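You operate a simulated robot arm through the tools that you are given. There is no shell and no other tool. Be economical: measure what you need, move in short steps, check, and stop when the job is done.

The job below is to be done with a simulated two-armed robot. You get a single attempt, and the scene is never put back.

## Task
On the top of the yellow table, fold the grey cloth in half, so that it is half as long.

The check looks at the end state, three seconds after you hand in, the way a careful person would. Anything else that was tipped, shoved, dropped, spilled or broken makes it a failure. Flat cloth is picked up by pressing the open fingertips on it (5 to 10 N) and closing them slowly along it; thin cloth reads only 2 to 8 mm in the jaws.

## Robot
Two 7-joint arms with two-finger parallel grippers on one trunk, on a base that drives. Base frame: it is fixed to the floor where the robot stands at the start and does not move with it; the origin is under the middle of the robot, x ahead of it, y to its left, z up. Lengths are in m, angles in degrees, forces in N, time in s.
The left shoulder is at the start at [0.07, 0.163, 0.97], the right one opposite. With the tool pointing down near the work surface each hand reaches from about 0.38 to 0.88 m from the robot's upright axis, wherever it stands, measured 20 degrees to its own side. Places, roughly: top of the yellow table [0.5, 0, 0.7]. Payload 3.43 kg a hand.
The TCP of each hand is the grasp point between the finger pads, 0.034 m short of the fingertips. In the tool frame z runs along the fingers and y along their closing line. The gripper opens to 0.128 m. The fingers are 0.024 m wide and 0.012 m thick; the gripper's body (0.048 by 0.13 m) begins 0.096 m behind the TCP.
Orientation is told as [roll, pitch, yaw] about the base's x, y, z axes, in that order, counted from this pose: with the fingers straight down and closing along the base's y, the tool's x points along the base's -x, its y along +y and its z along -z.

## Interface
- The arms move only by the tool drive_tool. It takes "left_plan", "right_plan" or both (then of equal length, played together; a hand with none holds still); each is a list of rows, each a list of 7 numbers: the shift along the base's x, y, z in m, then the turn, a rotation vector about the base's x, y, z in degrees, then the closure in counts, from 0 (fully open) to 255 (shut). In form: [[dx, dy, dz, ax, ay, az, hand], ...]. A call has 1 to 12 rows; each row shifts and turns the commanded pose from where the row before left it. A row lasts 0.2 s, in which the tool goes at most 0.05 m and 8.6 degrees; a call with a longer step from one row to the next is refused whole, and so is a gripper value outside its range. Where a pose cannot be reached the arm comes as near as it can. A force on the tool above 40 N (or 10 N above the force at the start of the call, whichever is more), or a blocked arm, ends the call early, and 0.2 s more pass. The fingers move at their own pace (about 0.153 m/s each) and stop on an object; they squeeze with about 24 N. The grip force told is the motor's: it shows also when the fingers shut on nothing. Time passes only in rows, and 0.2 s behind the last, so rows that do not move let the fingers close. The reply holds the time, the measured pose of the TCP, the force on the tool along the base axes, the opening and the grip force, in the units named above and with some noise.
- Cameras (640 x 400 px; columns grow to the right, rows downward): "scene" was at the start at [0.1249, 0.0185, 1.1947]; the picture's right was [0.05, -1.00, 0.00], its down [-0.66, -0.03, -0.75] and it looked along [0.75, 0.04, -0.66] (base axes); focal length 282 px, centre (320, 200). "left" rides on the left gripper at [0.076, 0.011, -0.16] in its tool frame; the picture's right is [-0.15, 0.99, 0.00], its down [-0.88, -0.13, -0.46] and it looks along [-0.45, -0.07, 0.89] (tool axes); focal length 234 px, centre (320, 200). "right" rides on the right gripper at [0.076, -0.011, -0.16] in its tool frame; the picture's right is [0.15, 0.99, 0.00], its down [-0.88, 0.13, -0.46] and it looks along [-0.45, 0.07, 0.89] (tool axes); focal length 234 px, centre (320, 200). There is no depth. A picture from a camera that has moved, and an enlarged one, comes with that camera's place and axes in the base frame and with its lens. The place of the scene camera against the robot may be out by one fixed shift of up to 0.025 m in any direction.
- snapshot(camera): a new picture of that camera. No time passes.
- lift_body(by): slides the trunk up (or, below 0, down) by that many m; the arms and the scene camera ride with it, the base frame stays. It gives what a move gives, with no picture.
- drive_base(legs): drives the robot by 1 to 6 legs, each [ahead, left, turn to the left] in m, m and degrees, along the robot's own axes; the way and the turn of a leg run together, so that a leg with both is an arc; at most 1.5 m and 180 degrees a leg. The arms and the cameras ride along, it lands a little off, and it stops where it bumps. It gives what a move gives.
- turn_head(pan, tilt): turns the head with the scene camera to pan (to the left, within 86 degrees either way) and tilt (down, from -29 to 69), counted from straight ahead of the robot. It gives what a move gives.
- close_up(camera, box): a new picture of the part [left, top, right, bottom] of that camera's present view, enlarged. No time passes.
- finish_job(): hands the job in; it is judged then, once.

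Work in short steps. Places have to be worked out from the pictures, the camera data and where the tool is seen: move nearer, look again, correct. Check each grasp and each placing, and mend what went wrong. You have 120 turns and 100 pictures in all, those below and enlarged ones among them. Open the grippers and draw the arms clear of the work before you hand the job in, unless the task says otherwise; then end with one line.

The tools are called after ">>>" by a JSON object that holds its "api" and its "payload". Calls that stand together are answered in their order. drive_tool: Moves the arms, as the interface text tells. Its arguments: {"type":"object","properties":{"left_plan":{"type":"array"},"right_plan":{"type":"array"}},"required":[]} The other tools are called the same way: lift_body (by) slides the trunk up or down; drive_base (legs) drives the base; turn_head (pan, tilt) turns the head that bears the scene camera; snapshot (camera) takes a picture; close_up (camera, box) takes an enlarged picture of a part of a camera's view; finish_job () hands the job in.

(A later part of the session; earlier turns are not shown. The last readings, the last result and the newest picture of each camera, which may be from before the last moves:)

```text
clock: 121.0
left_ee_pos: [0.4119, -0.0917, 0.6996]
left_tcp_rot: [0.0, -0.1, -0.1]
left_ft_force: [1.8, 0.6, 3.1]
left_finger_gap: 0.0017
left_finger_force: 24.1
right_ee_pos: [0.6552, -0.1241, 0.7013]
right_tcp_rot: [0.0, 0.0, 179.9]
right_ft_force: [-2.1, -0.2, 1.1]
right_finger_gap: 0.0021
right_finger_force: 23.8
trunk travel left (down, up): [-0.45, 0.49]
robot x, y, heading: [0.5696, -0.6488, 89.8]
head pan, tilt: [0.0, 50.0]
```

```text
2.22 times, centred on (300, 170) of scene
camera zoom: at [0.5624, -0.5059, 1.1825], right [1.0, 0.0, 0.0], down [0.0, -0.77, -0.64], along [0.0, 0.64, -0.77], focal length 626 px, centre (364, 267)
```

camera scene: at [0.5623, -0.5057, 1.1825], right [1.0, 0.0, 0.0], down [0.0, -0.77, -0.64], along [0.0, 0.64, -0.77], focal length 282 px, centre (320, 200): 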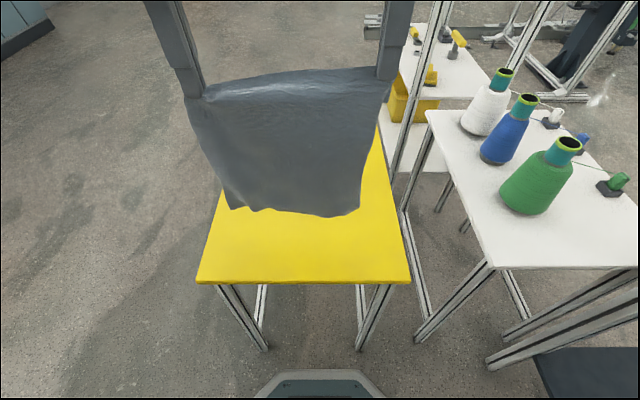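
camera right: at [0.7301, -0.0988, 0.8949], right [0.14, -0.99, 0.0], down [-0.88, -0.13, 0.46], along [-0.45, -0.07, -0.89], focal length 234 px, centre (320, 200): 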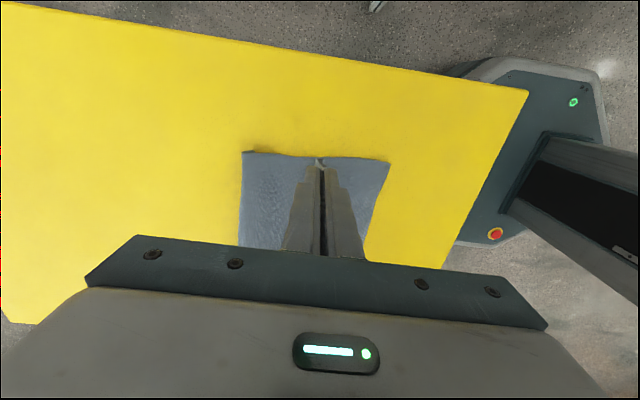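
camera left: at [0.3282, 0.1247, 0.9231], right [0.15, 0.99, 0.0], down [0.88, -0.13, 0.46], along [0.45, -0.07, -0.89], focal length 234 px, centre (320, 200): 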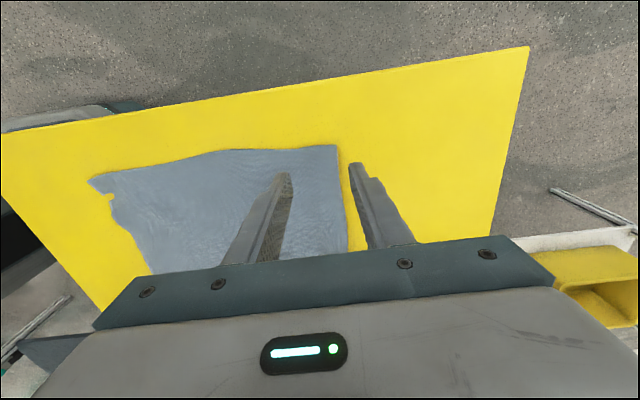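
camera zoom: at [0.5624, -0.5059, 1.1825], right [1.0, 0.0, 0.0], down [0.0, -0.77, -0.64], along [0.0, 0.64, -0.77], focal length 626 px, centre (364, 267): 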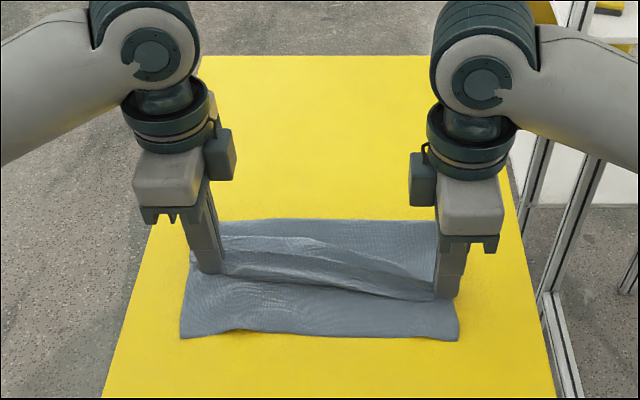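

Now I release while smoothing: the jaws open slowly as the hands move toward the near edge, laying the hem out.

>>> {"api": "drive_tool", "payload": {"left_plan": [[0, -0.003, -0.001, 0, 0, 0, 255], [0, -0.006, 0, 0, 0, 0, 250], [0, -0.004, 0, 0, 0, 0, 237], [0, -0.004, 0, 0, 0, 0, 225], [0, -0.004, 0, 0, 0, 0, 213], [0, -0.004, 0, 0, 0, 0, 201], [0, -0.003, 0, 0, 0, 0, 189], [0, -0.003, 0, 0, 0, 0, 177], [0, -0.003, 0, 0, 0, 0, 165], [0, 0, 0.01, 0, 0, 0, 160], [0, 0, 0.02, 0, 0, 0, 160], [0, 0, 0.03, 0, 0, 0, 160]], "right_plan": [[0, -0.002, -0.0025, 0, 0, 0, 255], [0, -0.002, 0, 0, 0, 0, 250], [0, -0.003, 0, 0, 0, 0, 237], [0, -0.003, 0, 0, 0, 0, 225], [0, -0.003, 0, 0, 0, 0, 213], [0, -0.003, 0, 0, 0, 0, 201], [0, -0.003, 0, 0, 0, 0, 189], [0, -0.003, 0, 0, 0, 0, 177], [0, -0.003, 0, 0, 0, 0, 165], [0, 0, 0.01, 0, 0, 0, 160], [0, 0, 0.02, 0, 0, 0, 160], [0, 0, 0.03, 0, 0, 0, 160]]}}

>>> {"api": "drive_tool", "payload": {"left_plan": [[-0.03, 0, 0.03, 0, 0, 0, 160], [-0.04, 0, 0.02, 0, 0, 0, 160], [-0.04, 0, 0, 0, 0, 0, 160], [0, 0, 0, 0, 0, 0, 160]], "right_plan": [[0.03, 0, 0.03, 0, 0, 0, 160], [0.04, 0, 0.02, 0, 0, 0, 160], [0.04, 0, 0, 0, 0, 0, 160], [0, 0, 0, 0, 0, 0, 160]]}}

>>> {"api": "close_up", "payload": {"camera": "scene", "box": [200, 130, 400, 260]}}

```text
clock: 123.6
left_ee_pos: [0.4111, -0.1264, 0.7595]
left_tcp_rot: [0.0, -0.1, -0.1]
left_ft_force: [0.4, 0.0, 0.8]
left_finger_gap: 0.0476
left_finger_force: 0.0
right_ee_pos: [0.6552, -0.1491, 0.7603]
right_tcp_rot: [-0.1, -0.1, 179.8]
right_ft_force: [-1.2, 0.1, -0.4]
right_finger_gap: 0.0475
right_finger_force: 0.1
trunk travel left (down, up): [-0.45, 0.49]
robot x, y, heading: [0.5703, -0.6455, 89.9]
head pan, tilt: [0.0, 50.0]
```

```text
clock: 124.6
left_ee_pos: [0.3015, -0.1253, 0.8081]
left_tcp_rot: [-0.1, -0.1, -0.2]
left_ft_force: [0.8, -0.5, 0.1]
left_finger_gap: 0.0477
left_finger_force: 0.0
right_ee_pos: [0.7651, -0.1468, 0.8103]
right_tcp_rot: [0.0, 0.0, 180.0]
right_ft_force: [1.0, 0.9, -0.4]
right_finger_gap: 0.0477
right_finger_force: 0.0
trunk travel left (down, up): [-0.45, 0.49]
robot x, y, heading: [0.571, -0.6494, 89.9]
head pan, tilt: [0.0, 50.0]
```

```text
3.08 times, centred on (300, 195) of scene
camera zoom: at [0.5622, -0.5052, 1.1824], right [1.0, 0.0, 0.0], down [0.0, -0.77, -0.64], along [0.0, 0.64, -0.77], focal length 867 px, centre (382, 215)
```

zoom: 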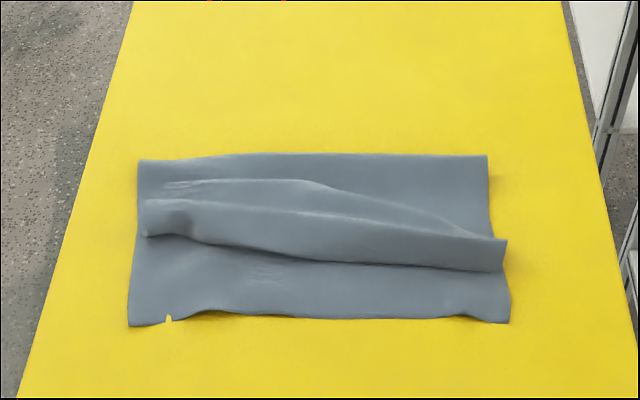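

The fold is there, but the upper edge is still ridged and short of the lower edge, by about 4.5 cm on the right and 8 cm on the left. I look with the hand cameras to pick the ridge up and pull it out.

>>> {"api": "close_up", "payload": {"camera": "right", "box": [200, 60, 480, 230]}}

>>> {"api": "close_up", "payload": {"camera": "left", "box": [160, 60, 440, 230]}}

```text
2.29 times, centred on (340, 145) of right
camera zoom: at [0.8407, -0.1374, 0.9695], right [0.14, -0.99, 0.0], down [-0.88, -0.13, 0.46], along [-0.45, -0.07, -0.89], focal length 535 px, centre (274, 326)
```

zoom: 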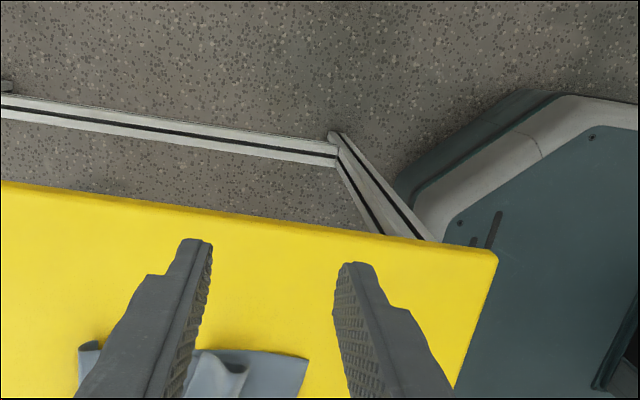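

```text
2.29 times, centred on (300, 145) of left
camera zoom: at [0.2246, -0.1143, 0.9669], right [0.15, 0.99, 0.0], down [0.88, -0.13, 0.46], along [0.45, -0.07, -0.89], focal length 535 px, centre (366, 326)
```

zoom: 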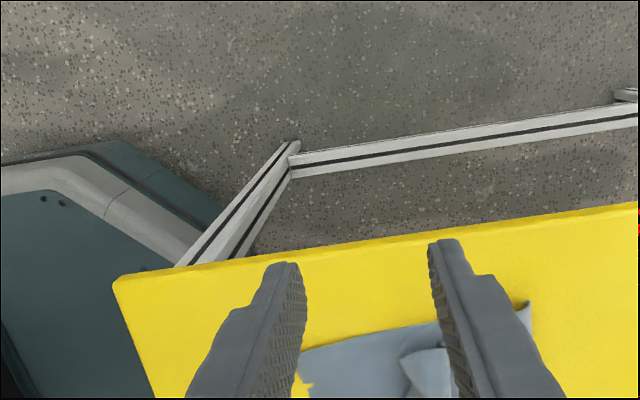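

I'll smooth by pressing closed fingertips lightly on the upper hem at each side and dragging it toward the near edge. First I position both hands just above the cloth.

>>> {"api": "drive_tool", "payload": {"left_plan": [[0.035, 0.005, 0, 0, 0, 0, 255], [0.035, 0.005, 0, 0, 0, 0, 255], [0.034, 0.006, -0.02, 0, 0, 0, 255], [0, 0, -0.04, 0, 0, 0, 255], [0, 0, -0.03, 0, 0, 0, 255], [0, 0, -0.014, 0, 0, 0, 255], [0, 0, -0.005, 0, 0, 0, 255], [0, 0, 0, 0, 0, 0, 255]], "right_plan": [[-0.04, 0.002, 0, 0, 0, 0, 255], [-0.04, 0.002, 0, 0, 0, 0, 255], [-0.04, 0.001, -0.02, 0, 0, 0, 255], [0, 0, -0.04, 0, 0, 0, 255], [0, 0, -0.03, 0, 0, 0, 255], [0, 0, -0.016, 0, 0, 0, 255], [0, 0, -0.005, 0, 0, 0, 255], [0, 0, 0, 0, 0, 0, 255]]}}

```text
clock: 126.4
left_ee_pos: [0.406, -0.1102, 0.7009]
left_tcp_rot: [0.0, 0.0, 0.0]
left_ft_force: [-0.4, -0.3, 0.4]
left_finger_gap: 0.0
left_finger_force: 23.9
right_ee_pos: [0.6446, -0.1452, 0.699]
right_tcp_rot: [0.0, 0.0, 179.9]
right_ft_force: [0.3, 0.6, -0.1]
right_finger_gap: 0.0
right_finger_force: 24.2
trunk travel left (down, up): [-0.45, 0.49]
robot x, y, heading: [0.5681, -0.6449, 89.7]
head pan, tilt: [0.0, 50.0]
```

>>> {"api": "drive_tool", "payload": {"left_plan": [[0, 0, -0.003, 0, 0, 0, 255], [0, 0, -0.0015, 0, 0, 0, 255], [0, 0, 0, 0, 0, 0, 255]], "right_plan": [[0, 0, -0.002, 0, 0, 0, 255], [0, 0, -0.001, 0, 0, 0, 255], [0, 0, 0, 0, 0, 0, 255]]}}

>>> {"api": "close_up", "payload": {"camera": "scene", "box": [200, 130, 400, 260]}}

```text
clock: 127.2
left_ee_pos: [0.4065, -0.1108, 0.6959]
left_tcp_rot: [0.0, -0.1, 0.0]
left_ft_force: [0.2, -0.5, 3.1]
left_finger_gap: 0.0
left_finger_force: 23.9
right_ee_pos: [0.644, -0.1445, 0.6971]
right_tcp_rot: [-0.3, -0.1, 179.8]
right_ft_force: [0.8, 1.8, 10.2]
right_finger_gap: 0.0
right_finger_force: 24.5
trunk travel left (down, up): [-0.45, 0.49]
robot x, y, heading: [0.5728, -0.6483, 90.1]
head pan, tilt: [0.0, 50.0]
```

```text
3.08 times, centred on (300, 195) of scene
camera zoom: at [0.5623, -0.5066, 1.1827], right [1.0, 0.0, 0.0], down [0.0, -0.77, -0.64], along [0.0, 0.64, -0.77], focal length 867 px, centre (382, 215)
```

zoom: 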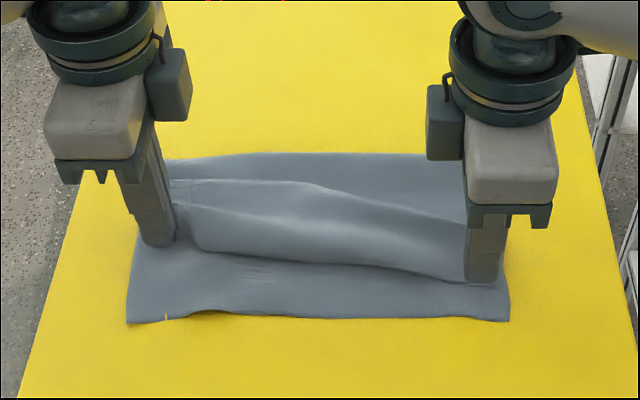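

The fingertips sit right on the hem's edge. I step 1.5 cm inward before pressing and dragging.

>>> {"api": "drive_tool", "payload": {"left_plan": [[0, 0, 0.02, 0, 0, 0, 255], [0, 0.016, 0, 0, 0, 0, 255], [0, 0, -0.014, 0, 0, 0, 255], [0, 0, -0.006, 0, 0, 0, 255], [0, 0, -0.0005, 0, 0, 0, 255], [0, 0, 0, 0, 0, 0, 255]], "right_plan": [[0, 0, 0.02, 0, 0, 0, 255], [0, 0.015, 0, 0, 0, 0, 255], [0, 0, -0.014, 0, 0, 0, 255], [0, 0, -0.006, 0, 0, 0, 255], [0, 0, 0, 0, 0, 0, 255], [0, 0, 0, 0, 0, 0, 255]]}}

>>> {"api": "drive_tool", "payload": {"left_plan": [[0, -0.005, 0, 0, 0, 0, 255], [0, -0.006, 0, 0, 0, 0, 255], [0, -0.006, 0, 0, 0, 0, 255], [0, -0.006, 0, 0, 0, 0, 255], [0, -0.006, 0, 0, 0, 0, 255], [0, -0.006, 0, 0, 0, 0, 255], [0, -0.005, 0, 0, 0, 0, 255], [0, 0, 0, 0, 0, 0, 255]], "right_plan": [[0, -0.005, 0, 0, 0, 0, 255], [0, -0.005, 0, 0, 0, 0, 255], [0, -0.005, 0, 0, 0, 0, 255], [0, -0.005, 0, 0, 0, 0, 255], [0, -0.005, 0, 0, 0, 0, 255], [0, -0.005, 0, 0, 0, 0, 255], [0, -0.005, 0, 0, 0, 0, 255], [0, 0, 0, 0, 0, 0, 255]]}}

>>> {"api": "close_up", "payload": {"camera": "scene", "box": [200, 130, 400, 260]}}

```text
clock: 128.6
left_ee_pos: [0.4066, -0.0947, 0.697]
left_tcp_rot: [0.2, -0.2, 0.0]
left_ft_force: [0.0, 1.8, 12.9]
left_finger_gap: 0.0
left_finger_force: 24.0
right_ee_pos: [0.6449, -0.1282, 0.6961]
right_tcp_rot: [-0.3, -0.1, 179.7]
right_ft_force: [1.9, 2.5, 17.1]
right_finger_gap: 0.0
right_finger_force: 23.8
trunk travel left (down, up): [-0.45, 0.49]
robot x, y, heading: [0.572, -0.6459, 90.1]
head pan, tilt: [0.0, 50.0]
```

```text
clock: 130.4
left_ee_pos: [0.4064, -0.1347, 0.6963]
left_tcp_rot: [0.2, -0.1, -0.1]
left_ft_force: [0.4, 6.1, 29.2]
left_finger_gap: 0.0
left_finger_force: 24.2
right_ee_pos: [0.6444, -0.1664, 0.6969]
right_tcp_rot: [-0.3, -0.1, 179.9]
right_ft_force: [-0.9, 4.1, 21.9]
right_finger_gap: 0.0003
right_finger_force: 23.3
trunk travel left (down, up): [-0.45, 0.49]
robot x, y, heading: [0.5706, -0.6481, 89.9]
head pan, tilt: [0.0, 50.0]
```

```text
3.08 times, centred on (300, 195) of scene
camera zoom: at [0.5627, -0.5087, 1.183], right [1.0, 0.0, 0.0], down [0.0, -0.76, -0.64], along [0.0, 0.64, -0.76], focal length 867 px, centre (382, 215)
```

zoom: 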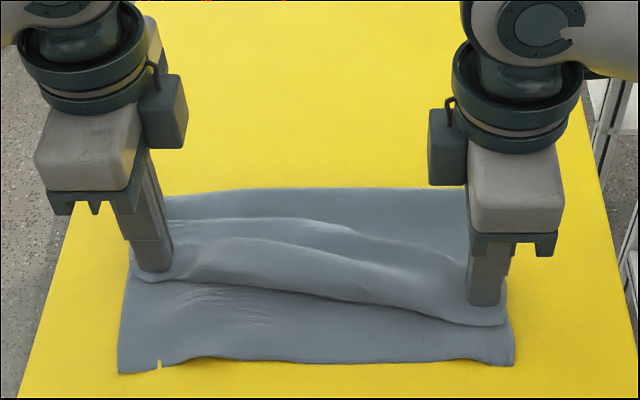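

Both layers slid together on the slippery table. I'll pin the lower layer with one hand and drag the upper with the other. The left hand goes to pin the exposed strip at about (0.56,-0.212).

>>> {"api": "drive_tool", "payload": {"left_plan": [[0, 0, 0.03, 0, 0, 0, 255], [0.03, -0.015, 0.01, 0, 0, 0, 255], [0.04, -0.02, 0, 0, 0, 0, 255], [0.042, -0.021, 0, 0, 0, 0, 255], [0.042, -0.021, 0, 0, 0, 0, 255], [0, 0, -0.025, 0, 0, 0, 255], [0, 0, -0.01, 0, 0, 0, 255], [0, 0, -0.004, 0, 0, 0, 255], [0, 0, -0.001, 0, 0, 0, 255], [0, 0, 0, 0, 0, 0, 255]], "right_plan": [[0, 0, 0.001, 0, 0, 0, 255], [0, 0, 0, 0, 0, 0, 255], [0, 0, 0, 0, 0, 0, 255], [0, 0, 0, 0, 0, 0, 255], [0, 0, 0, 0, 0, 0, 255], [0, 0, 0, 0, 0, 0, 255], [0, 0, 0, 0, 0, 0, 255], [0, 0, 0, 0, 0, 0, 255], [0, 0, 0, 0, 0, 0, 255], [0, 0, 0, 0, 0, 0, 255]]}}

>>> {"api": "close_up", "payload": {"camera": "scene", "box": [200, 130, 400, 260]}}

```text
clock: 132.6
left_ee_pos: [0.5597, -0.2119, 0.6961]
left_tcp_rot: [0.2, -0.2, 0.0]
left_ft_force: [-2.0, -0.1, 18.1]
left_finger_gap: 0.0
left_finger_force: 24.0
right_ee_pos: [0.6438, -0.1655, 0.6973]
right_tcp_rot: [-0.1, 0.1, 180.0]
right_ft_force: [-0.3, 0.4, 10.9]
right_finger_gap: 0.0
right_finger_force: 23.9
trunk travel left (down, up): [-0.45, 0.49]
robot x, y, heading: [0.5691, -0.6457, 89.9]
head pan, tilt: [0.0, 50.0]
```

```text
3.08 times, centred on (300, 195) of scene
camera zoom: at [0.562, -0.5076, 1.1829], right [1.0, 0.0, 0.0], down [0.0, -0.77, -0.64], along [0.0, 0.64, -0.77], focal length 867 px, centre (382, 215)
```

zoom: 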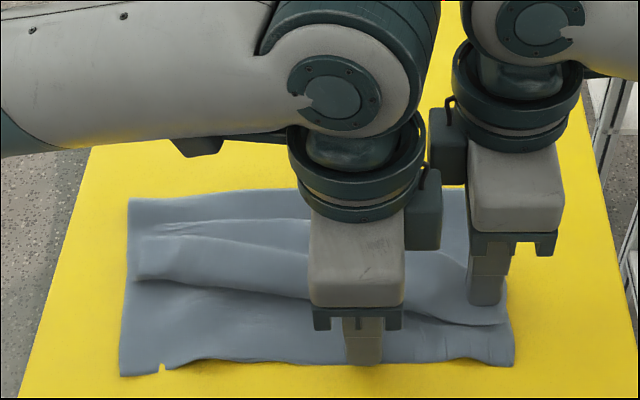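

The left pins the lower layer at 18 N and the right presses at 11 N on the hem. I drag the right by 3.5 cm.

>>> {"api": "drive_tool", "payload": {"right_plan": [[0, -0.005, 0, 0, 0, 0, 255], [0, -0.005, 0, 0, 0, 0, 255], [0, -0.005, 0, 0, 0, 0, 255], [0, -0.005, 0, 0, 0, 0, 255], [0, -0.005, 0, 0, 0, 0, 255], [0, -0.005, 0, 0, 0, 0, 255], [0, -0.004, 0, 0, 0, 0, 255], [0, 0, 0, 0, 0, 0, 255]]}}

>>> {"api": "close_up", "payload": {"camera": "scene", "box": [200, 130, 400, 260]}}

```text
clock: 133.7
left_ee_pos: [0.5607, -0.2147, 0.6951]
left_tcp_rot: [0.0, -0.3, -0.5]
left_ft_force: [-3.0, -2.5, 9.8]
left_finger_gap: 0.0001
left_finger_force: 23.9
right_ee_pos: [0.645, -0.1826, 0.6964]
right_tcp_rot: [-0.4, 0.0, 179.2]
right_ft_force: [1.5, 2.7, 7.3]
right_finger_gap: 0.0001
right_finger_force: 24.0
trunk travel left (down, up): [-0.45, 0.49]
robot x, y, heading: [0.5738, -0.6478, 90.4]
head pan, tilt: [0.0, 50.0]
stopped in row 5 (left hand): the force on the tool passed its limit (the readings are from after the stop); the commanded pose is now the measured one
```

```text
3.08 times, centred on (300, 195) of scene
camera zoom: at [0.5621, -0.507, 1.1823], right [1.0, 0.0, 0.0], down [0.0, -0.77, -0.64], along [0.0, 0.64, -0.77], focal length 867 px, centre (382, 215)
```

zoom: 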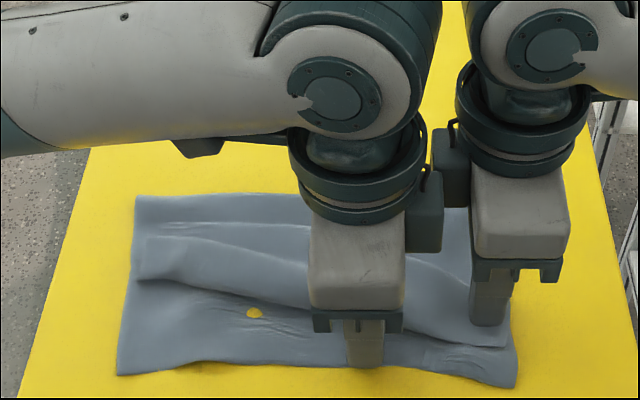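

The hands touched each other, so I stop that approach. I raise both straight up and spread them. A better plan is to pinch the upper layer's own hump, without pressing on the lower layer, and pull it in the air.

>>> {"api": "drive_tool", "payload": {"left_plan": [[0, 0, 0.02, 0, 0, 0, 255], [-0.02, 0, 0.03, 0, 0, 0, 255], [-0.04, 0.01, 0.01, 0, 0, 0, 200], [-0.04, 0.02, 0, 0, 0, 0, 155], [-0.045, 0.02, 0, 0, 0, 0, 155], [-0.045, 0.02, 0, 0, 0, 0, 155], [-0.03, 0, 0, 0, 0, 0, 155]], "right_plan": [[0, 0, 0.02, 0, 0, 0, 255], [0, 0, 0.03, 0, 0, 0, 255], [0.02, 0, 0.01, 0, 0, 0, 200], [0.02, 0, 0, 0, 0, 0, 155], [0.02, 0, 0, 0, 0, 0, 155], [0, 0, 0, 0, 0, 0, 155], [0, 0, 0, 0, 0, 0, 155]]}}

>>> {"api": "close_up", "payload": {"camera": "scene", "box": [200, 150, 400, 275]}}

>>> {"api": "close_up", "payload": {"camera": "right", "box": [160, 110, 480, 270]}}

```text
clock: 135.3
left_ee_pos: [0.3402, -0.1444, 0.7527]
left_tcp_rot: [-0.1, -0.3, -0.6]
left_ft_force: [-0.9, -0.6, 0.5]
left_finger_gap: 0.05
left_finger_force: 0.1
right_ee_pos: [0.7057, -0.1827, 0.7574]
right_tcp_rot: [-0.3, 0.1, 179.3]
right_ft_force: [-0.5, -0.2, 0.4]
right_finger_gap: 0.0503
right_finger_force: 0.1
trunk travel left (down, up): [-0.45, 0.49]
robot x, y, heading: [0.5704, -0.6469, 90.0]
head pan, tilt: [0.0, 50.0]
```

```text
3.20 times, centred on (300, 212) of scene
camera zoom: at [0.5619, -0.5061, 1.1825], right [1.0, 0.0, 0.0], down [0.0, -0.77, -0.64], along [0.0, 0.64, -0.77], focal length 902 px, centre (384, 160)
```

zoom: 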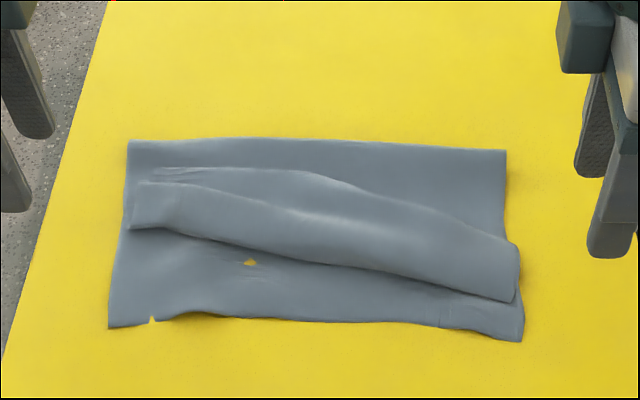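

```text
2.00 times, centred on (320, 190) of right
camera zoom: at [0.7817, -0.1734, 0.9169], right [0.13, -0.99, 0.0], down [-0.88, -0.12, 0.45], along [-0.45, -0.06, -0.89], focal length 468 px, centre (320, 220)
```

zoom: 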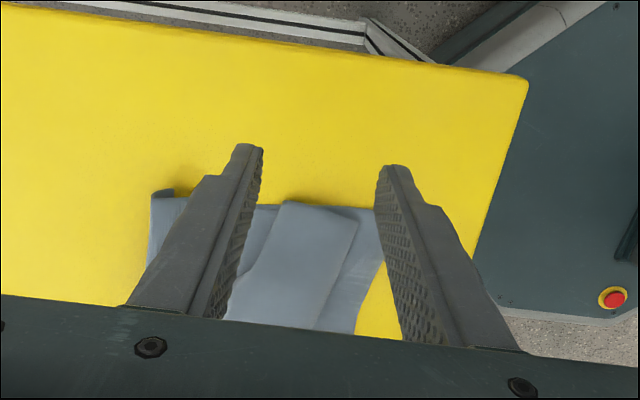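

Now it is clear: the hem's ridge has fallen over as a flat pleat, so the hem needs pulling 3 cm on the right and about 7 cm on the left. I'll pin the lower strip firmly, well away from the other hand, and drag the hem with only light pressure. The right side goes first.

>>> {"api": "drive_tool", "payload": {"left_plan": [[0.035, -0.015, 0.005, 0, 0, 0, 255], [0.04, -0.018, 0, 0, 0, 0, 255], [0.045, -0.018, 0, 0, 0, 0, 255], [0.04, -0.018, 0, 0, 0, 0, 255], [0, 0, -0.03, 0, 0, 0, 255], [0, 0, -0.02, 0, 0, 0, 255], [0, 0, -0.01, 0, 0, 0, 255], [0, 0, -0.003, 0, 0, 0, 255], [0, 0, 0, 0, 0, 0, 255]], "right_plan": [[-0.02, -0.008, 0, 0, 0, 0, 255], [-0.02, -0.008, 0, 0, 0, 0, 255], [-0.021, -0.008, 0, 0, 0, 0, 255], [0, 0, -0.02, 0, 0, 0, 255], [0, 0, -0.02, 0, 0, 0, 255], [0, 0, -0.01, 0, 0, 0, 255], [0, 0, -0.005, 0, 0, 0, 255], [0, 0, -0.002, 0, 0, 0, 255], [0, 0, 0, 0, 0, 0, 255]]}}

```text
clock: 137.3
left_ee_pos: [0.5009, -0.2134, 0.6959]
left_tcp_rot: [-0.1, -0.2, -0.6]
left_ft_force: [-0.5, 0.5, 0.4]
left_finger_gap: 0.0003
left_finger_force: 24.0
right_ee_pos: [0.6445, -0.2065, 0.6986]
right_tcp_rot: [-0.2, 0.1, 179.3]
right_ft_force: [0.6, -0.3, 0.6]
right_finger_gap: 0.0002
right_finger_force: 24.3
trunk travel left (down, up): [-0.45, 0.49]
robot x, y, heading: [0.5714, -0.6489, 90.0]
head pan, tilt: [0.0, 50.0]
```

>>> {"api": "drive_tool", "payload": {"left_plan": [[0, 0, -0.0015, 0, 0, 0, 255], [0, 0, -0.001, 0, 0, 0, 255], [0, 0, 0, 0, 0, 0, 255]], "right_plan": [[0, 0, -0.0008, 0, 0, 0, 255], [0, 0, -0.0004, 0, 0, 0, 255], [0, 0, 0, 0, 0, 0, 255]]}}

```text
clock: 138.1
left_ee_pos: [0.5021, -0.2128, 0.6957]
left_tcp_rot: [0.1, -0.2, -0.6]
left_ft_force: [-0.5, -0.8, 13.2]
left_finger_gap: 0.0
left_finger_force: 23.9
right_ee_pos: [0.6453, -0.2057, 0.6978]
right_tcp_rot: [-0.3, 0.0, 179.5]
right_ft_force: [-0.8, -0.4, 0.1]
right_finger_gap: 0.0001
right_finger_force: 24.0
trunk travel left (down, up): [-0.45, 0.49]
robot x, y, heading: [0.5736, -0.6499, 90.0]
head pan, tilt: [0.0, 50.0]
```

The left pins at 13 N, and the right isn't touching yet. I lower the right by small steps.

>>> {"api": "drive_tool", "payload": {"right_plan": [[0, 0, -0.0008, 0, 0, 0, 255], [0, 0, 0, 0, 0, 0, 255]]}}

```text
clock: 138.7
left_ee_pos: [0.5014, -0.2129, 0.6948]
left_tcp_rot: [0.1, -0.2, -0.6]
left_ft_force: [1.6, -0.2, 16.8]
left_finger_gap: 0.0
left_finger_force: 24.1
right_ee_pos: [0.6444, -0.2056, 0.6979]
right_tcp_rot: [-0.2, 0.0, 179.3]
right_ft_force: [0.4, 0.3, -1.1]
right_finger_gap: 0.0
right_finger_force: 23.8
trunk travel left (down, up): [-0.45, 0.49]
robot x, y, heading: [0.572, -0.6525, 89.9]
head pan, tilt: [0.0, 50.0]
```

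>>> {"api": "drive_tool", "payload": {"right_plan": [[0, 0, -0.0008, 0, 0, 0, 255], [0, 0, 0, 0, 0, 0, 255]]}}

```text
clock: 139.3
left_ee_pos: [0.501, -0.213, 0.6959]
left_tcp_rot: [0.0, -0.3, -0.6]
left_ft_force: [1.7, 0.7, 19.9]
left_finger_gap: 0.0003
left_finger_force: 24.2
right_ee_pos: [0.6456, -0.2065, 0.6977]
right_tcp_rot: [-0.3, 0.1, 179.4]
right_ft_force: [-0.8, -0.6, 0.9]
right_finger_gap: 0.0001
right_finger_force: 23.7
trunk travel left (down, up): [-0.45, 0.49]
robot x, y, heading: [0.5686, -0.6478, 89.7]
head pan, tilt: [0.0, 50.0]
```

Another small step, then a 2.8 cm drag on the right.

>>> {"api": "drive_tool", "payload": {"right_plan": [[0, 0, -0.0009, 0, 0, 0, 255], [0, 0, 0, 0, 0, 0, 255], [0, -0.004, 0, 0, 0, 0, 255], [0, -0.004, 0, 0, 0, 0, 255], [0, -0.004, 0, 0, 0, 0, 255], [0, -0.004, 0, 0, 0, 0, 255], [0, -0.004, 0, 0, 0, 0, 255], [0, -0.004, 0, 0, 0, 0, 255], [0, -0.004, 0, 0, 0, 0, 255], [0, 0, 0, 0, 0, 0, 255]]}}

>>> {"api": "close_up", "payload": {"camera": "scene", "box": [200, 150, 400, 275]}}

```text
clock: 141.5
left_ee_pos: [0.501, -0.214, 0.6957]
left_tcp_rot: [0.0, -0.2, -0.6]
left_ft_force: [2.1, 3.8, 22.2]
left_finger_gap: 0.0
left_finger_force: 24.2
right_ee_pos: [0.6456, -0.2346, 0.6957]
right_tcp_rot: [-0.4, -0.1, 179.3]
right_ft_force: [0.5, 2.4, 7.5]
right_finger_gap: 0.0
right_finger_force: 24.3
trunk travel left (down, up): [-0.45, 0.49]
robot x, y, heading: [0.5722, -0.6498, 89.9]
head pan, tilt: [0.0, 50.0]
```

```text
3.20 times, centred on (300, 212) of scene
camera zoom: at [0.5626, -0.5071, 1.1827], right [1.0, 0.0, 0.0], down [0.0, -0.77, -0.64], along [0.0, 0.64, -0.77], focal length 902 px, centre (384, 160)
```

zoom: 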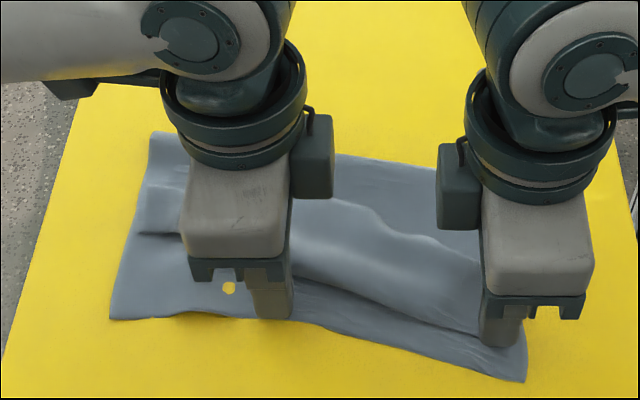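

Cloth-on-cloth friction drags the lower layer too, so dragging won't do it. I'll unfold: pinch the loose pleats of the upper layer, lay the cloth flat again, smooth it, regrasp with a much smaller pinch right at the edge, and refold. I lift clear and look.

>>> {"api": "drive_tool", "payload": {"left_plan": [[0, 0, 0.02, 0, 0, 0, 255], [-0.01, 0, 0.03, 0, 0, 0, 200], [-0.04, 0.01, 0.01, 0, 0, 0, 155], [-0.04, 0.02, 0, 0, 0, 0, 155], [-0.045, 0.02, 0, 0, 0, 0, 155], [-0.045, 0.02, 0, 0, 0, 0, 155]], "right_plan": [[0, 0, 0.02, 0, 0, 0, 255], [0, 0, 0.03, 0, 0, 0, 200], [0.03, 0, 0.01, 0, 0, 0, 155], [0.03, 0.01, 0, 0, 0, 0, 155], [0.02, 0.01, 0, 0, 0, 0, 155], [0, 0, 0, 0, 0, 0, 155]]}}

>>> {"api": "close_up", "payload": {"camera": "scene", "box": [200, 150, 400, 275]}}

```text
clock: 142.9
left_ee_pos: [0.3192, -0.1434, 0.7516]
left_tcp_rot: [0.0, -0.3, -0.6]
left_ft_force: [-0.2, -0.1, 0.0]
left_finger_gap: 0.0501
left_finger_force: 0.0
right_ee_pos: [0.7231, -0.2142, 0.7548]
right_tcp_rot: [-0.3, 0.1, 179.3]
right_ft_force: [-0.3, -0.7, 0.6]
right_finger_gap: 0.0502
right_finger_force: 0.1
trunk travel left (down, up): [-0.45, 0.49]
robot x, y, heading: [0.5713, -0.6483, 89.8]
head pan, tilt: [0.0, 50.0]
```

```text
3.20 times, centred on (300, 212) of scene
camera zoom: at [0.5612, -0.5055, 1.1825], right [1.0, 0.0, 0.0], down [0.0, -0.77, -0.64], along [0.0, 0.64, -0.77], focal length 902 px, centre (384, 160)
```

zoom: 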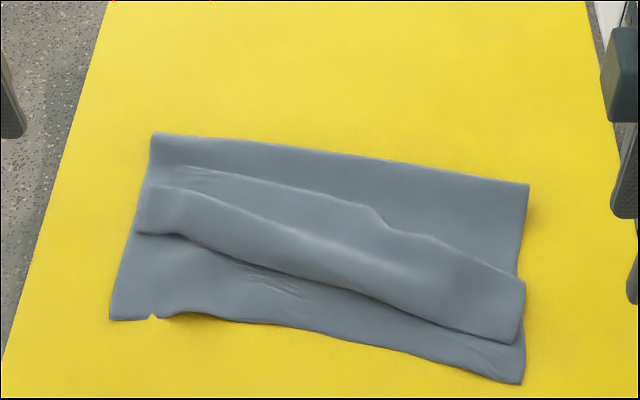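

The bands of loose pleat are at: right, x≈0.632 and y -0.25…-0.19; left, x≈0.411 and y -0.165…-0.12. I straddle them with 7 cm jaws, tips just above the lower layer.

>>> {"api": "drive_tool", "payload": {"left_plan": [[0.03, 0, 0, 0, 0, 0, 115], [0.03, 0, 0, 0, 0, 0, 115], [0.032, 0, 0, 0, 0, 0, 115], [0, 0, -0.025, 0, 0, 0, 115], [0, 0, -0.02, 0, 0, 0, 115], [0, 0, -0.009, 0, 0, 0, 115], [0, 0, -0.002, 0, 0, 0, 115], [0, 0, 0, 0, 0, 0, 115]], "right_plan": [[-0.03, -0.002, 0, 0, 0, 0, 115], [-0.03, -0.002, 0, 0, 0, 0, 115], [-0.031, -0.002, 0, 0, 0, 0, 115], [0, 0, -0.025, 0, 0, 0, 115], [0, 0, -0.02, 0, 0, 0, 115], [0, 0, -0.01, 0, 0, 0, 115], [0, 0, -0.003, 0, 0, 0, 115], [0, 0, 0, 0, 0, 0, 115]]}}

>>> {"api": "drive_tool", "payload": {"left_plan": [[0, 0, 0, 0, 0, 0, 127], [0, 0, 0, 0, 0, 0, 139], [0, 0, 0, 0, 0, 0, 151], [0, 0, 0, 0, 0, 0, 163], [0, 0, 0, 0, 0, 0, 175], [0, 0, 0, 0, 0, 0, 187], [0, 0, 0, 0, 0, 0, 199], [0, 0, 0, 0, 0, 0, 211], [0, 0, 0, 0, 0, 0, 223], [0, 0, 0, 0, 0, 0, 235], [0, 0, 0, 0, 0, 0, 255], [0, 0, 0, 0, 0, 0, 255]], "right_plan": [[0, 0, 0, 0, 0, 0, 127], [0, 0, 0, 0, 0, 0, 139], [0, 0, 0, 0, 0, 0, 151], [0, 0, 0, 0, 0, 0, 163], [0, 0, 0, 0, 0, 0, 175], [0, 0, 0, 0, 0, 0, 187], [0, 0, 0, 0, 0, 0, 199], [0, 0, 0, 0, 0, 0, 211], [0, 0, 0, 0, 0, 0, 223], [0, 0, 0, 0, 0, 0, 235], [0, 0, 0, 0, 0, 0, 255], [0, 0, 0, 0, 0, 0, 255]]}}

>>> {"api": "close_up", "payload": {"camera": "scene", "box": [200, 150, 400, 275]}}

```text
clock: 144.7
left_ee_pos: [0.4132, -0.1418, 0.6963]
left_tcp_rot: [0.0, -0.2, -0.7]
left_ft_force: [0.1, 0.0, 0.0]
left_finger_gap: 0.0703
left_finger_force: 0.0
right_ee_pos: [0.6331, -0.2206, 0.6981]
right_tcp_rot: [-0.3, 0.0, 179.3]
right_ft_force: [1.4, -0.6, 0.2]
right_finger_gap: 0.0704
right_finger_force: 0.0
trunk travel left (down, up): [-0.45, 0.49]
robot x, y, heading: [0.5696, -0.6479, 90.1]
head pan, tilt: [0.0, 50.0]
```

```text
clock: 147.3
left_ee_pos: [0.412, -0.1416, 0.6982]
left_tcp_rot: [-0.1, -0.3, -0.6]
left_ft_force: [-0.2, 0.3, 1.9]
left_finger_gap: 0.0021
left_finger_force: 23.6
right_ee_pos: [0.6343, -0.2204, 0.6981]
right_tcp_rot: [-0.3, -0.1, 179.4]
right_ft_force: [-0.7, -0.6, 0.5]
right_finger_gap: 0.0023
right_finger_force: 23.5
trunk travel left (down, up): [-0.45, 0.49]
robot x, y, heading: [0.5695, -0.6475, 89.9]
head pan, tilt: [0.0, 50.0]
```

```text
3.20 times, centred on (300, 212) of scene
camera zoom: at [0.5623, -0.5057, 1.1825], right [1.0, 0.0, 0.0], down [0.0, -0.77, -0.64], along [0.0, 0.64, -0.77], focal length 902 px, centre (384, 160)
```

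zoom: 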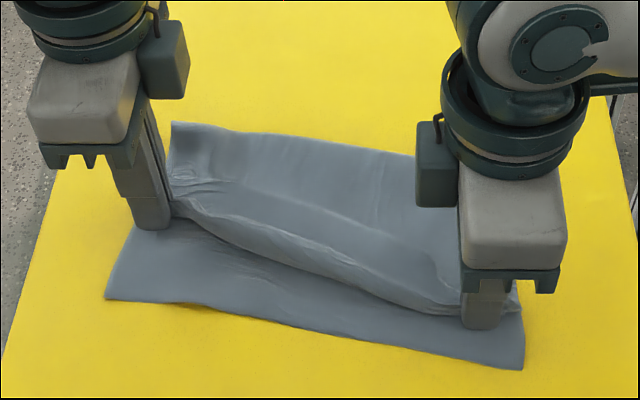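

Both hands have now pinched only the upper layer's pleats (about 2 mm each), without touching the lower. So I needn't unfold: I lift 3 cm, pull the upper edge out over the near edge (left 6 cm, right 2.5 cm) and check.

>>> {"api": "drive_tool", "payload": {"left_plan": [[0, 0, 0.015, 0, 0, 0, 255], [0, 0, 0.02, 0, 0, 0, 255], [0, -0.01, 0, 0, 0, 0, 255], [0, -0.01, 0, 0, 0, 0, 255], [0, -0.01, -0.003, 0, 0, 0, 255], [0, -0.01, -0.005, 0, 0, 0, 255], [0, -0.01, -0.007, 0, 0, 0, 255], [0, -0.01, -0.007, 0, 0, 0, 255], [0, 0, -0.005, 0, 0, 0, 255], [0, 0, 0, 0, 0, 0, 255]], "right_plan": [[0, 0, 0.015, 0, 0, 0, 255], [0, 0, 0.02, 0, 0, 0, 255], [0, -0.004, 0, 0, 0, 0, 255], [0, -0.004, 0, 0, 0, 0, 255], [0, -0.004, -0.003, 0, 0, 0, 255], [0, -0.004, -0.005, 0, 0, 0, 255], [0, -0.005, -0.007, 0, 0, 0, 255], [0, -0.004, -0.007, 0, 0, 0, 255], [0, 0, -0.005, 0, 0, 0, 255], [0, 0, 0, 0, 0, 0, 255]]}}

>>> {"api": "close_up", "payload": {"camera": "scene", "box": [200, 150, 400, 275]}}

```text
clock: 149.5
left_ee_pos: [0.4118, -0.2032, 0.7062]
left_tcp_rot: [-0.1, -0.2, -0.6]
left_ft_force: [-0.3, -0.1, 0.9]
left_finger_gap: 0.0021
left_finger_force: 23.5
right_ee_pos: [0.6342, -0.2463, 0.7055]
right_tcp_rot: [-0.3, 0.1, 179.3]
right_ft_force: [0.1, 0.1, 0.3]
right_finger_gap: 0.0021
right_finger_force: 24.2
trunk travel left (down, up): [-0.45, 0.49]
robot x, y, heading: [0.5734, -0.6444, 89.9]
head pan, tilt: [0.0, 50.0]
```

```text
3.20 times, centred on (300, 212) of scene
camera zoom: at [0.5623, -0.5057, 1.1825], right [1.0, 0.0, 0.0], down [0.0, -0.77, -0.64], along [0.0, 0.64, -0.77], focal length 902 px, centre (384, 160)
```

zoom: 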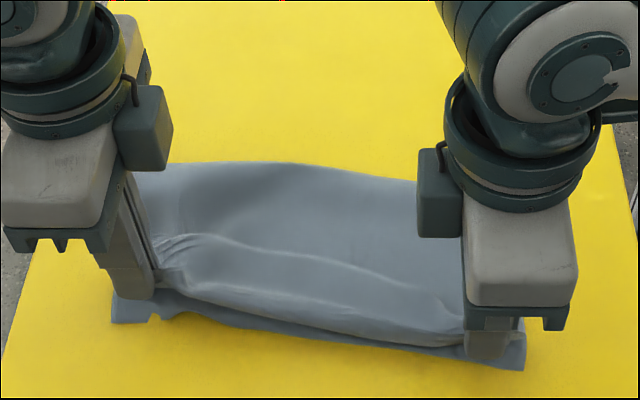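

The upper edge now lies within about 2 cm of the lower edge all along. I lower, open, and sweep slightly outward so the released ridge tips toward the near edge, then lift clear.

>>> {"api": "drive_tool", "payload": {"left_plan": [[0, -0.003, -0.005, 0, 0, 0, 255], [0, -0.003, -0.002, 0, 0, 0, 245], [0, 0, 0, 0, 0, 0, 220], [0, 0, 0, 0, 0, 0, 195], [0, 0, 0.001, 0, 0, 0, 170], [0, -0.006, 0, 0, 0, 0, 170], [0, -0.006, 0, 0, 0, 0, 170], [0, -0.006, 0, 0, 0, 0, 170], [0, -0.004, 0, 0, 0, 0, 170], [0, 0, 0.02, 0, 0, 0, 170], [0, 0, 0.04, 0, 0, 0, 170], [-0.03, 0, 0.03, 0, 0, 0, 170]], "right_plan": [[0, -0.003, -0.005, 0, 0, 0, 255], [0, -0.003, -0.001, 0, 0, 0, 245], [0, 0, 0, 0, 0, 0, 220], [0, 0, 0, 0, 0, 0, 195], [0, 0, 0.001, 0, 0, 0, 170], [0, -0.006, 0, 0, 0, 0, 170], [0, -0.006, 0, 0, 0, 0, 170], [0, -0.006, 0, 0, 0, 0, 170], [0, -0.004, 0, 0, 0, 0, 170], [0, 0, 0.02, 0, 0, 0, 170], [0, 0, 0.04, 0, 0, 0, 170], [0.03, 0, 0.03, 0, 0, 0, 170]]}}

>>> {"api": "drive_tool", "payload": {"left_plan": [[-0.04, 0.02, 0.01, 0, 0, 0, 255], [-0.03, 0.03, 0, 0, 0, 0, 255], [0, 0, 0, 0, 0, 0, 255]], "right_plan": [[0.04, 0.02, 0.01, 0, 0, 0, 255], [0.03, 0.03, 0, 0, 0, 0, 255], [0, 0, 0, 0, 0, 0, 255]]}}

>>> {"api": "close_up", "payload": {"camera": "scene", "box": [200, 150, 400, 275]}}

```text
clock: 152.1
left_ee_pos: [0.386, -0.232, 0.7917]
left_tcp_rot: [0.0, -0.2, -0.6]
left_ft_force: [0.1, -0.3, 0.2]
left_finger_gap: 0.0424
left_finger_force: 0.1
right_ee_pos: [0.6636, -0.2748, 0.7905]
right_tcp_rot: [-0.3, 0.0, 179.4]
right_ft_force: [0.5, -0.5, 0.3]
right_finger_gap: 0.0424
right_finger_force: 0.3
trunk travel left (down, up): [-0.45, 0.49]
robot x, y, heading: [0.5691, -0.6468, 89.9]
head pan, tilt: [0.0, 50.0]
```

```text
clock: 152.9
left_ee_pos: [0.3145, -0.1792, 0.7997]
left_tcp_rot: [0.0, -0.2, -0.7]
left_ft_force: [0.4, -0.1, 0.6]
left_finger_gap: 0.0
left_finger_force: 24.9
right_ee_pos: [0.7376, -0.2248, 0.8034]
right_tcp_rot: [-0.3, 0.0, 179.3]
right_ft_force: [-0.3, 0.1, 0.5]
right_finger_gap: 0.0
right_finger_force: 24.0
trunk travel left (down, up): [-0.45, 0.49]
robot x, y, heading: [0.5725, -0.6474, 89.7]
head pan, tilt: [0.0, 50.0]
```

```text
3.20 times, centred on (300, 212) of scene
camera zoom: at [0.5621, -0.5061, 1.1826], right [1.0, 0.0, 0.0], down [0.0, -0.77, -0.64], along [0.0, 0.64, -0.77], focal length 902 px, centre (384, 160)
```

zoom: 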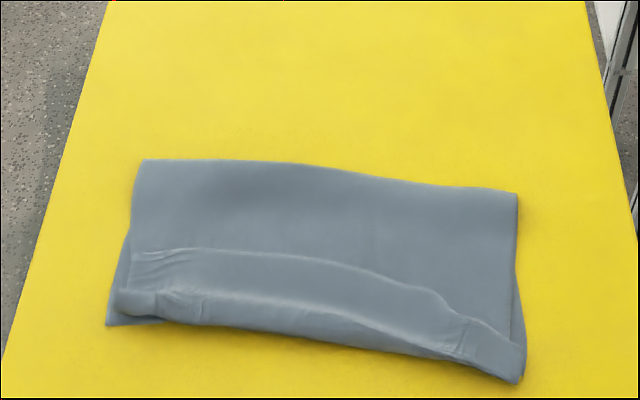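

The cloth is now neatly folded with the edges near each other, but too much is taken up in the pleat, so the folded length is only about 0.40 of the original. I'll re-pinch the loose pleat, lift, and relay with the fold line a bit farther out. First I straddle the band.

>>> {"api": "drive_tool", "payload": {"left_plan": [[0.035, -0.009, 0, 0, 0, 0, 115], [0.036, -0.01, 0, 0, 0, 0, 115], [0.0355, -0.01, 0, 0, 0, 0, 115], [0, 0, -0.04, 0, 0, 0, 115], [0, 0, -0.035, 0, 0, 0, 115], [0, 0, -0.02, 0, 0, 0, 115], [0, 0, -0.0045, 0, 0, 0, 115], [0, 0, 0, 0, 0, 0, 115]], "right_plan": [[-0.034, -0.01, 0, 0, 0, 0, 115], [-0.035, -0.01, 0, 0, 0, 0, 115], [-0.0345, -0.01, 0, 0, 0, 0, 115], [0, 0, -0.04, 0, 0, 0, 115], [0, 0, -0.035, 0, 0, 0, 115], [0, 0, -0.02, 0, 0, 0, 115], [0, 0, -0.008, 0, 0, 0, 115], [0, 0, 0, 0, 0, 0, 115]]}}

>>> {"api": "drive_tool", "payload": {"left_plan": [[0, 0, 0, 0, 0, 0, 127], [0, 0, 0, 0, 0, 0, 139], [0, 0, 0, 0, 0, 0, 151], [0, 0, 0, 0, 0, 0, 163], [0, 0, 0, 0, 0, 0, 175], [0, 0, 0, 0, 0, 0, 187], [0, 0, 0, 0, 0, 0, 199], [0, 0, 0, 0, 0, 0, 211], [0, 0, 0, 0, 0, 0, 223], [0, 0, 0, 0, 0, 0, 235], [0, 0, 0, 0, 0, 0, 255], [0, 0, 0, 0, 0, 0, 255]], "right_plan": [[0, 0, 0, 0, 0, 0, 127], [0, 0, 0, 0, 0, 0, 139], [0, 0, 0, 0, 0, 0, 151], [0, 0, 0, 0, 0, 0, 163], [0, 0, 0, 0, 0, 0, 175], [0, 0, 0, 0, 0, 0, 187], [0, 0, 0, 0, 0, 0, 199], [0, 0, 0, 0, 0, 0, 211], [0, 0, 0, 0, 0, 0, 223], [0, 0, 0, 0, 0, 0, 235], [0, 0, 0, 0, 0, 0, 255], [0, 0, 0, 0, 0, 0, 255]]}}

>>> {"api": "close_up", "payload": {"camera": "scene", "box": [200, 150, 400, 275]}}

```text
clock: 154.7
left_ee_pos: [0.4194, -0.2102, 0.7]
left_tcp_rot: [-0.1, -0.2, -0.6]
left_ft_force: [0.0, -1.0, 0.3]
left_finger_gap: 0.0704
left_finger_force: 0.1
right_ee_pos: [0.6312, -0.2528, 0.6976]
right_tcp_rot: [-0.3, 0.0, 179.2]
right_ft_force: [-0.7, 0.4, -0.6]
right_finger_gap: 0.0702
right_finger_force: 0.0
trunk travel left (down, up): [-0.45, 0.49]
robot x, y, heading: [0.5694, -0.6482, 89.8]
head pan, tilt: [0.0, 50.0]
```

```text
clock: 157.3
left_ee_pos: [0.4207, -0.2104, 0.6996]
left_tcp_rot: [-0.1, -0.2, -0.5]
left_ft_force: [-0.6, 1.0, 0.8]
left_finger_gap: 0.0022
left_finger_force: 23.8
right_ee_pos: [0.6303, -0.2524, 0.6967]
right_tcp_rot: [-0.1, 0.0, 179.3]
right_ft_force: [-0.9, -0.3, 1.2]
right_finger_gap: 0.0126
right_finger_force: 24.0
trunk travel left (down, up): [-0.45, 0.49]
robot x, y, heading: [0.57, -0.6444, 90.1]
head pan, tilt: [0.0, 50.0]
```

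```text
3.20 times, centred on (300, 212) of scene
camera zoom: at [0.5623, -0.5056, 1.1825], right [1.0, 0.0, 0.0], down [0.0, -0.77, -0.64], along [0.0, 0.64, -0.77], focal length 902 px, centre (384, 160)
```

zoom: 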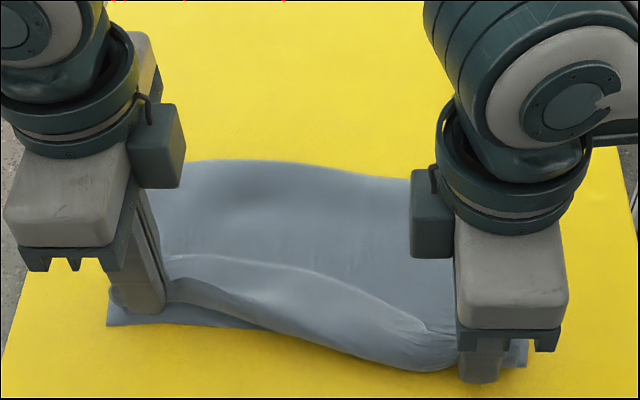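

The left has 2.2 mm, but the right holds a 12.6 mm bundle, perhaps including the lower layer. I lift both 5 cm and look.

>>> {"api": "drive_tool", "payload": {"left_plan": [[0, 0.005, 0.015, 0, 0, 0, 255], [0, 0.01, 0.02, 0, 0, 0, 255], [0, 0.01, 0.02, 0, 0, 0, 255], [0, 0, 0, 0, 0, 0, 255]], "right_plan": [[0, 0.005, 0.015, 0, 0, 0, 255], [0, 0.01, 0.02, 0, 0, 0, 255], [0, 0.01, 0.02, 0, 0, 0, 255], [0, 0, 0, 0, 0, 0, 255]]}}

>>> {"api": "close_up", "payload": {"camera": "scene", "box": [200, 150, 400, 275]}}

```text
clock: 158.3
left_ee_pos: [0.4181, -0.1841, 0.7542]
left_tcp_rot: [0.0, -0.3, -0.6]
left_ft_force: [-0.7, 0.2, -0.5]
left_finger_gap: 0.0022
left_finger_force: 23.8
right_ee_pos: [0.6307, -0.2289, 0.7507]
right_tcp_rot: [-0.2, 0.0, 179.4]
right_ft_force: [0.5, -0.7, -0.2]
right_finger_gap: 0.0118
right_finger_force: 23.8
trunk travel left (down, up): [-0.45, 0.49]
robot x, y, heading: [0.5696, -0.6481, 89.9]
head pan, tilt: [0.0, 50.0]
```

```text
3.20 times, centred on (300, 212) of scene
camera zoom: at [0.5622, -0.5054, 1.1824], right [1.0, 0.0, 0.0], down [0.0, -0.77, -0.64], along [0.0, 0.64, -0.77], focal length 902 px, centre (384, 160)
```

zoom: 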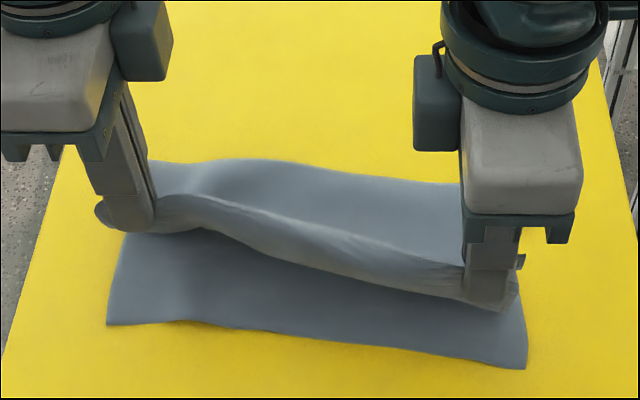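

The lower layer lies flat and untouched, and only the upper is held. I raise the upper layer to vertical, roll the fold line outward by about 2.5 cm, and come back to a leaning pose. There I'll let go in the air so the pleat unrolls as it falls.

>>> {"api": "drive_tool", "payload": {"left_plan": [[0, 0.015, 0.012, 0, 0, 0, 255], [0, 0.02, 0.014, 0, 0, 0, 255], [0, 0.022, 0.014, 0, 0, 0, 255], [0, 0.022, 0.01, 0, 0, 0, 255], [0, 0.022, 0, 0, 0, 0, 255], [0, 0.018, -0.006, 0, 0, 0, 255], [0, 0.01, -0.006, 0, 0, 0, 255], [0, 0, 0, 0, 0, 0, 255]], "right_plan": [[0, 0.018, 0.014, 0, 0, 0, 255], [0, 0.024, 0.016, 0, 0, 0, 255], [0, 0.025, 0.016, 0, 0, 0, 255], [0, 0.025, 0.012, 0, 0, 0, 255], [0, 0.025, 0, 0, 0, 0, 255], [0, 0.02, -0.006, 0, 0, 0, 255], [0, 0.012, -0.006, 0, 0, 0, 255], [0, 0, 0, 0, 0, 0, 255]]}}

>>> {"api": "close_up", "payload": {"camera": "scene", "box": [200, 140, 400, 265]}}

```text
clock: 160.1
left_ee_pos: [0.4186, -0.0561, 0.7931]
left_tcp_rot: [-0.1, -0.2, -0.7]
left_ft_force: [-0.4, -0.5, -1.3]
left_finger_gap: 0.0023
left_finger_force: 24.1
right_ee_pos: [0.6303, -0.0784, 0.7978]
right_tcp_rot: [-0.3, 0.0, 179.3]
right_ft_force: [1.0, 0.6, 0.4]
right_finger_gap: 0.0119
right_finger_force: 23.8
trunk travel left (down, up): [-0.45, 0.49]
robot x, y, heading: [0.5715, -0.6469, 89.8]
head pan, tilt: [0.0, 50.0]
```

```text
3.20 times, centred on (300, 202) of scene
camera zoom: at [0.5623, -0.5058, 1.1825], right [1.0, 0.0, 0.0], down [0.0, -0.77, -0.64], along [0.0, 0.64, -0.77], focal length 902 px, centre (384, 192)
```

zoom: 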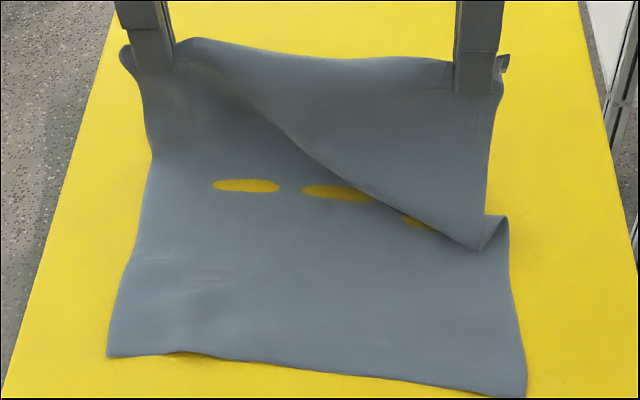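

The left side stands up properly, while the right still drapes over. I raise the right hand more to draw out its slack, and the left a little.

>>> {"api": "drive_tool", "payload": {"left_plan": [[0, 0.004, 0.006, 0, 0, 0, 255], [0, 0.004, 0.006, 0, 0, 0, 255], [0, 0.004, 0.006, 0, 0, 0, 255], [0, 0, 0, 0, 0, 0, 255], [0, 0, 0, 0, 0, 0, 255]], "right_plan": [[0, 0.008, 0.016, 0, 0, 0, 255], [0, 0.01, 0.018, 0, 0, 0, 255], [0, 0.01, 0.018, 0, 0, 0, 255], [0, 0, 0, 0, 0, 0, 255], [0, 0, 0, 0, 0, 0, 255]]}}

>>> {"api": "close_up", "payload": {"camera": "scene", "box": [200, 140, 400, 265]}}

```text
clock: 161.3
left_ee_pos: [0.4199, -0.0428, 0.8115]
left_tcp_rot: [-0.1, -0.1, -0.7]
left_ft_force: [0.0, 0.0, 0.3]
left_finger_gap: 0.0025
left_finger_force: 24.2
right_ee_pos: [0.6301, -0.0504, 0.8509]
right_tcp_rot: [-0.2, 0.0, 179.3]
right_ft_force: [-0.3, 0.6, -1.0]
right_finger_gap: 0.0119
right_finger_force: 24.4
trunk travel left (down, up): [-0.45, 0.49]
robot x, y, heading: [0.5707, -0.6483, 90.0]
head pan, tilt: [0.0, 50.0]
```

```text
3.20 times, centred on (300, 202) of scene
camera zoom: at [0.5622, -0.5055, 1.1825], right [1.0, 0.0, 0.0], down [0.0, -0.77, -0.64], along [0.0, 0.64, -0.77], focal length 902 px, centre (384, 192)
```

zoom: 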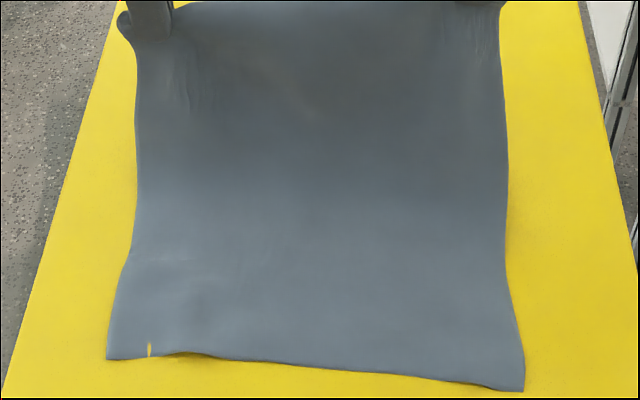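

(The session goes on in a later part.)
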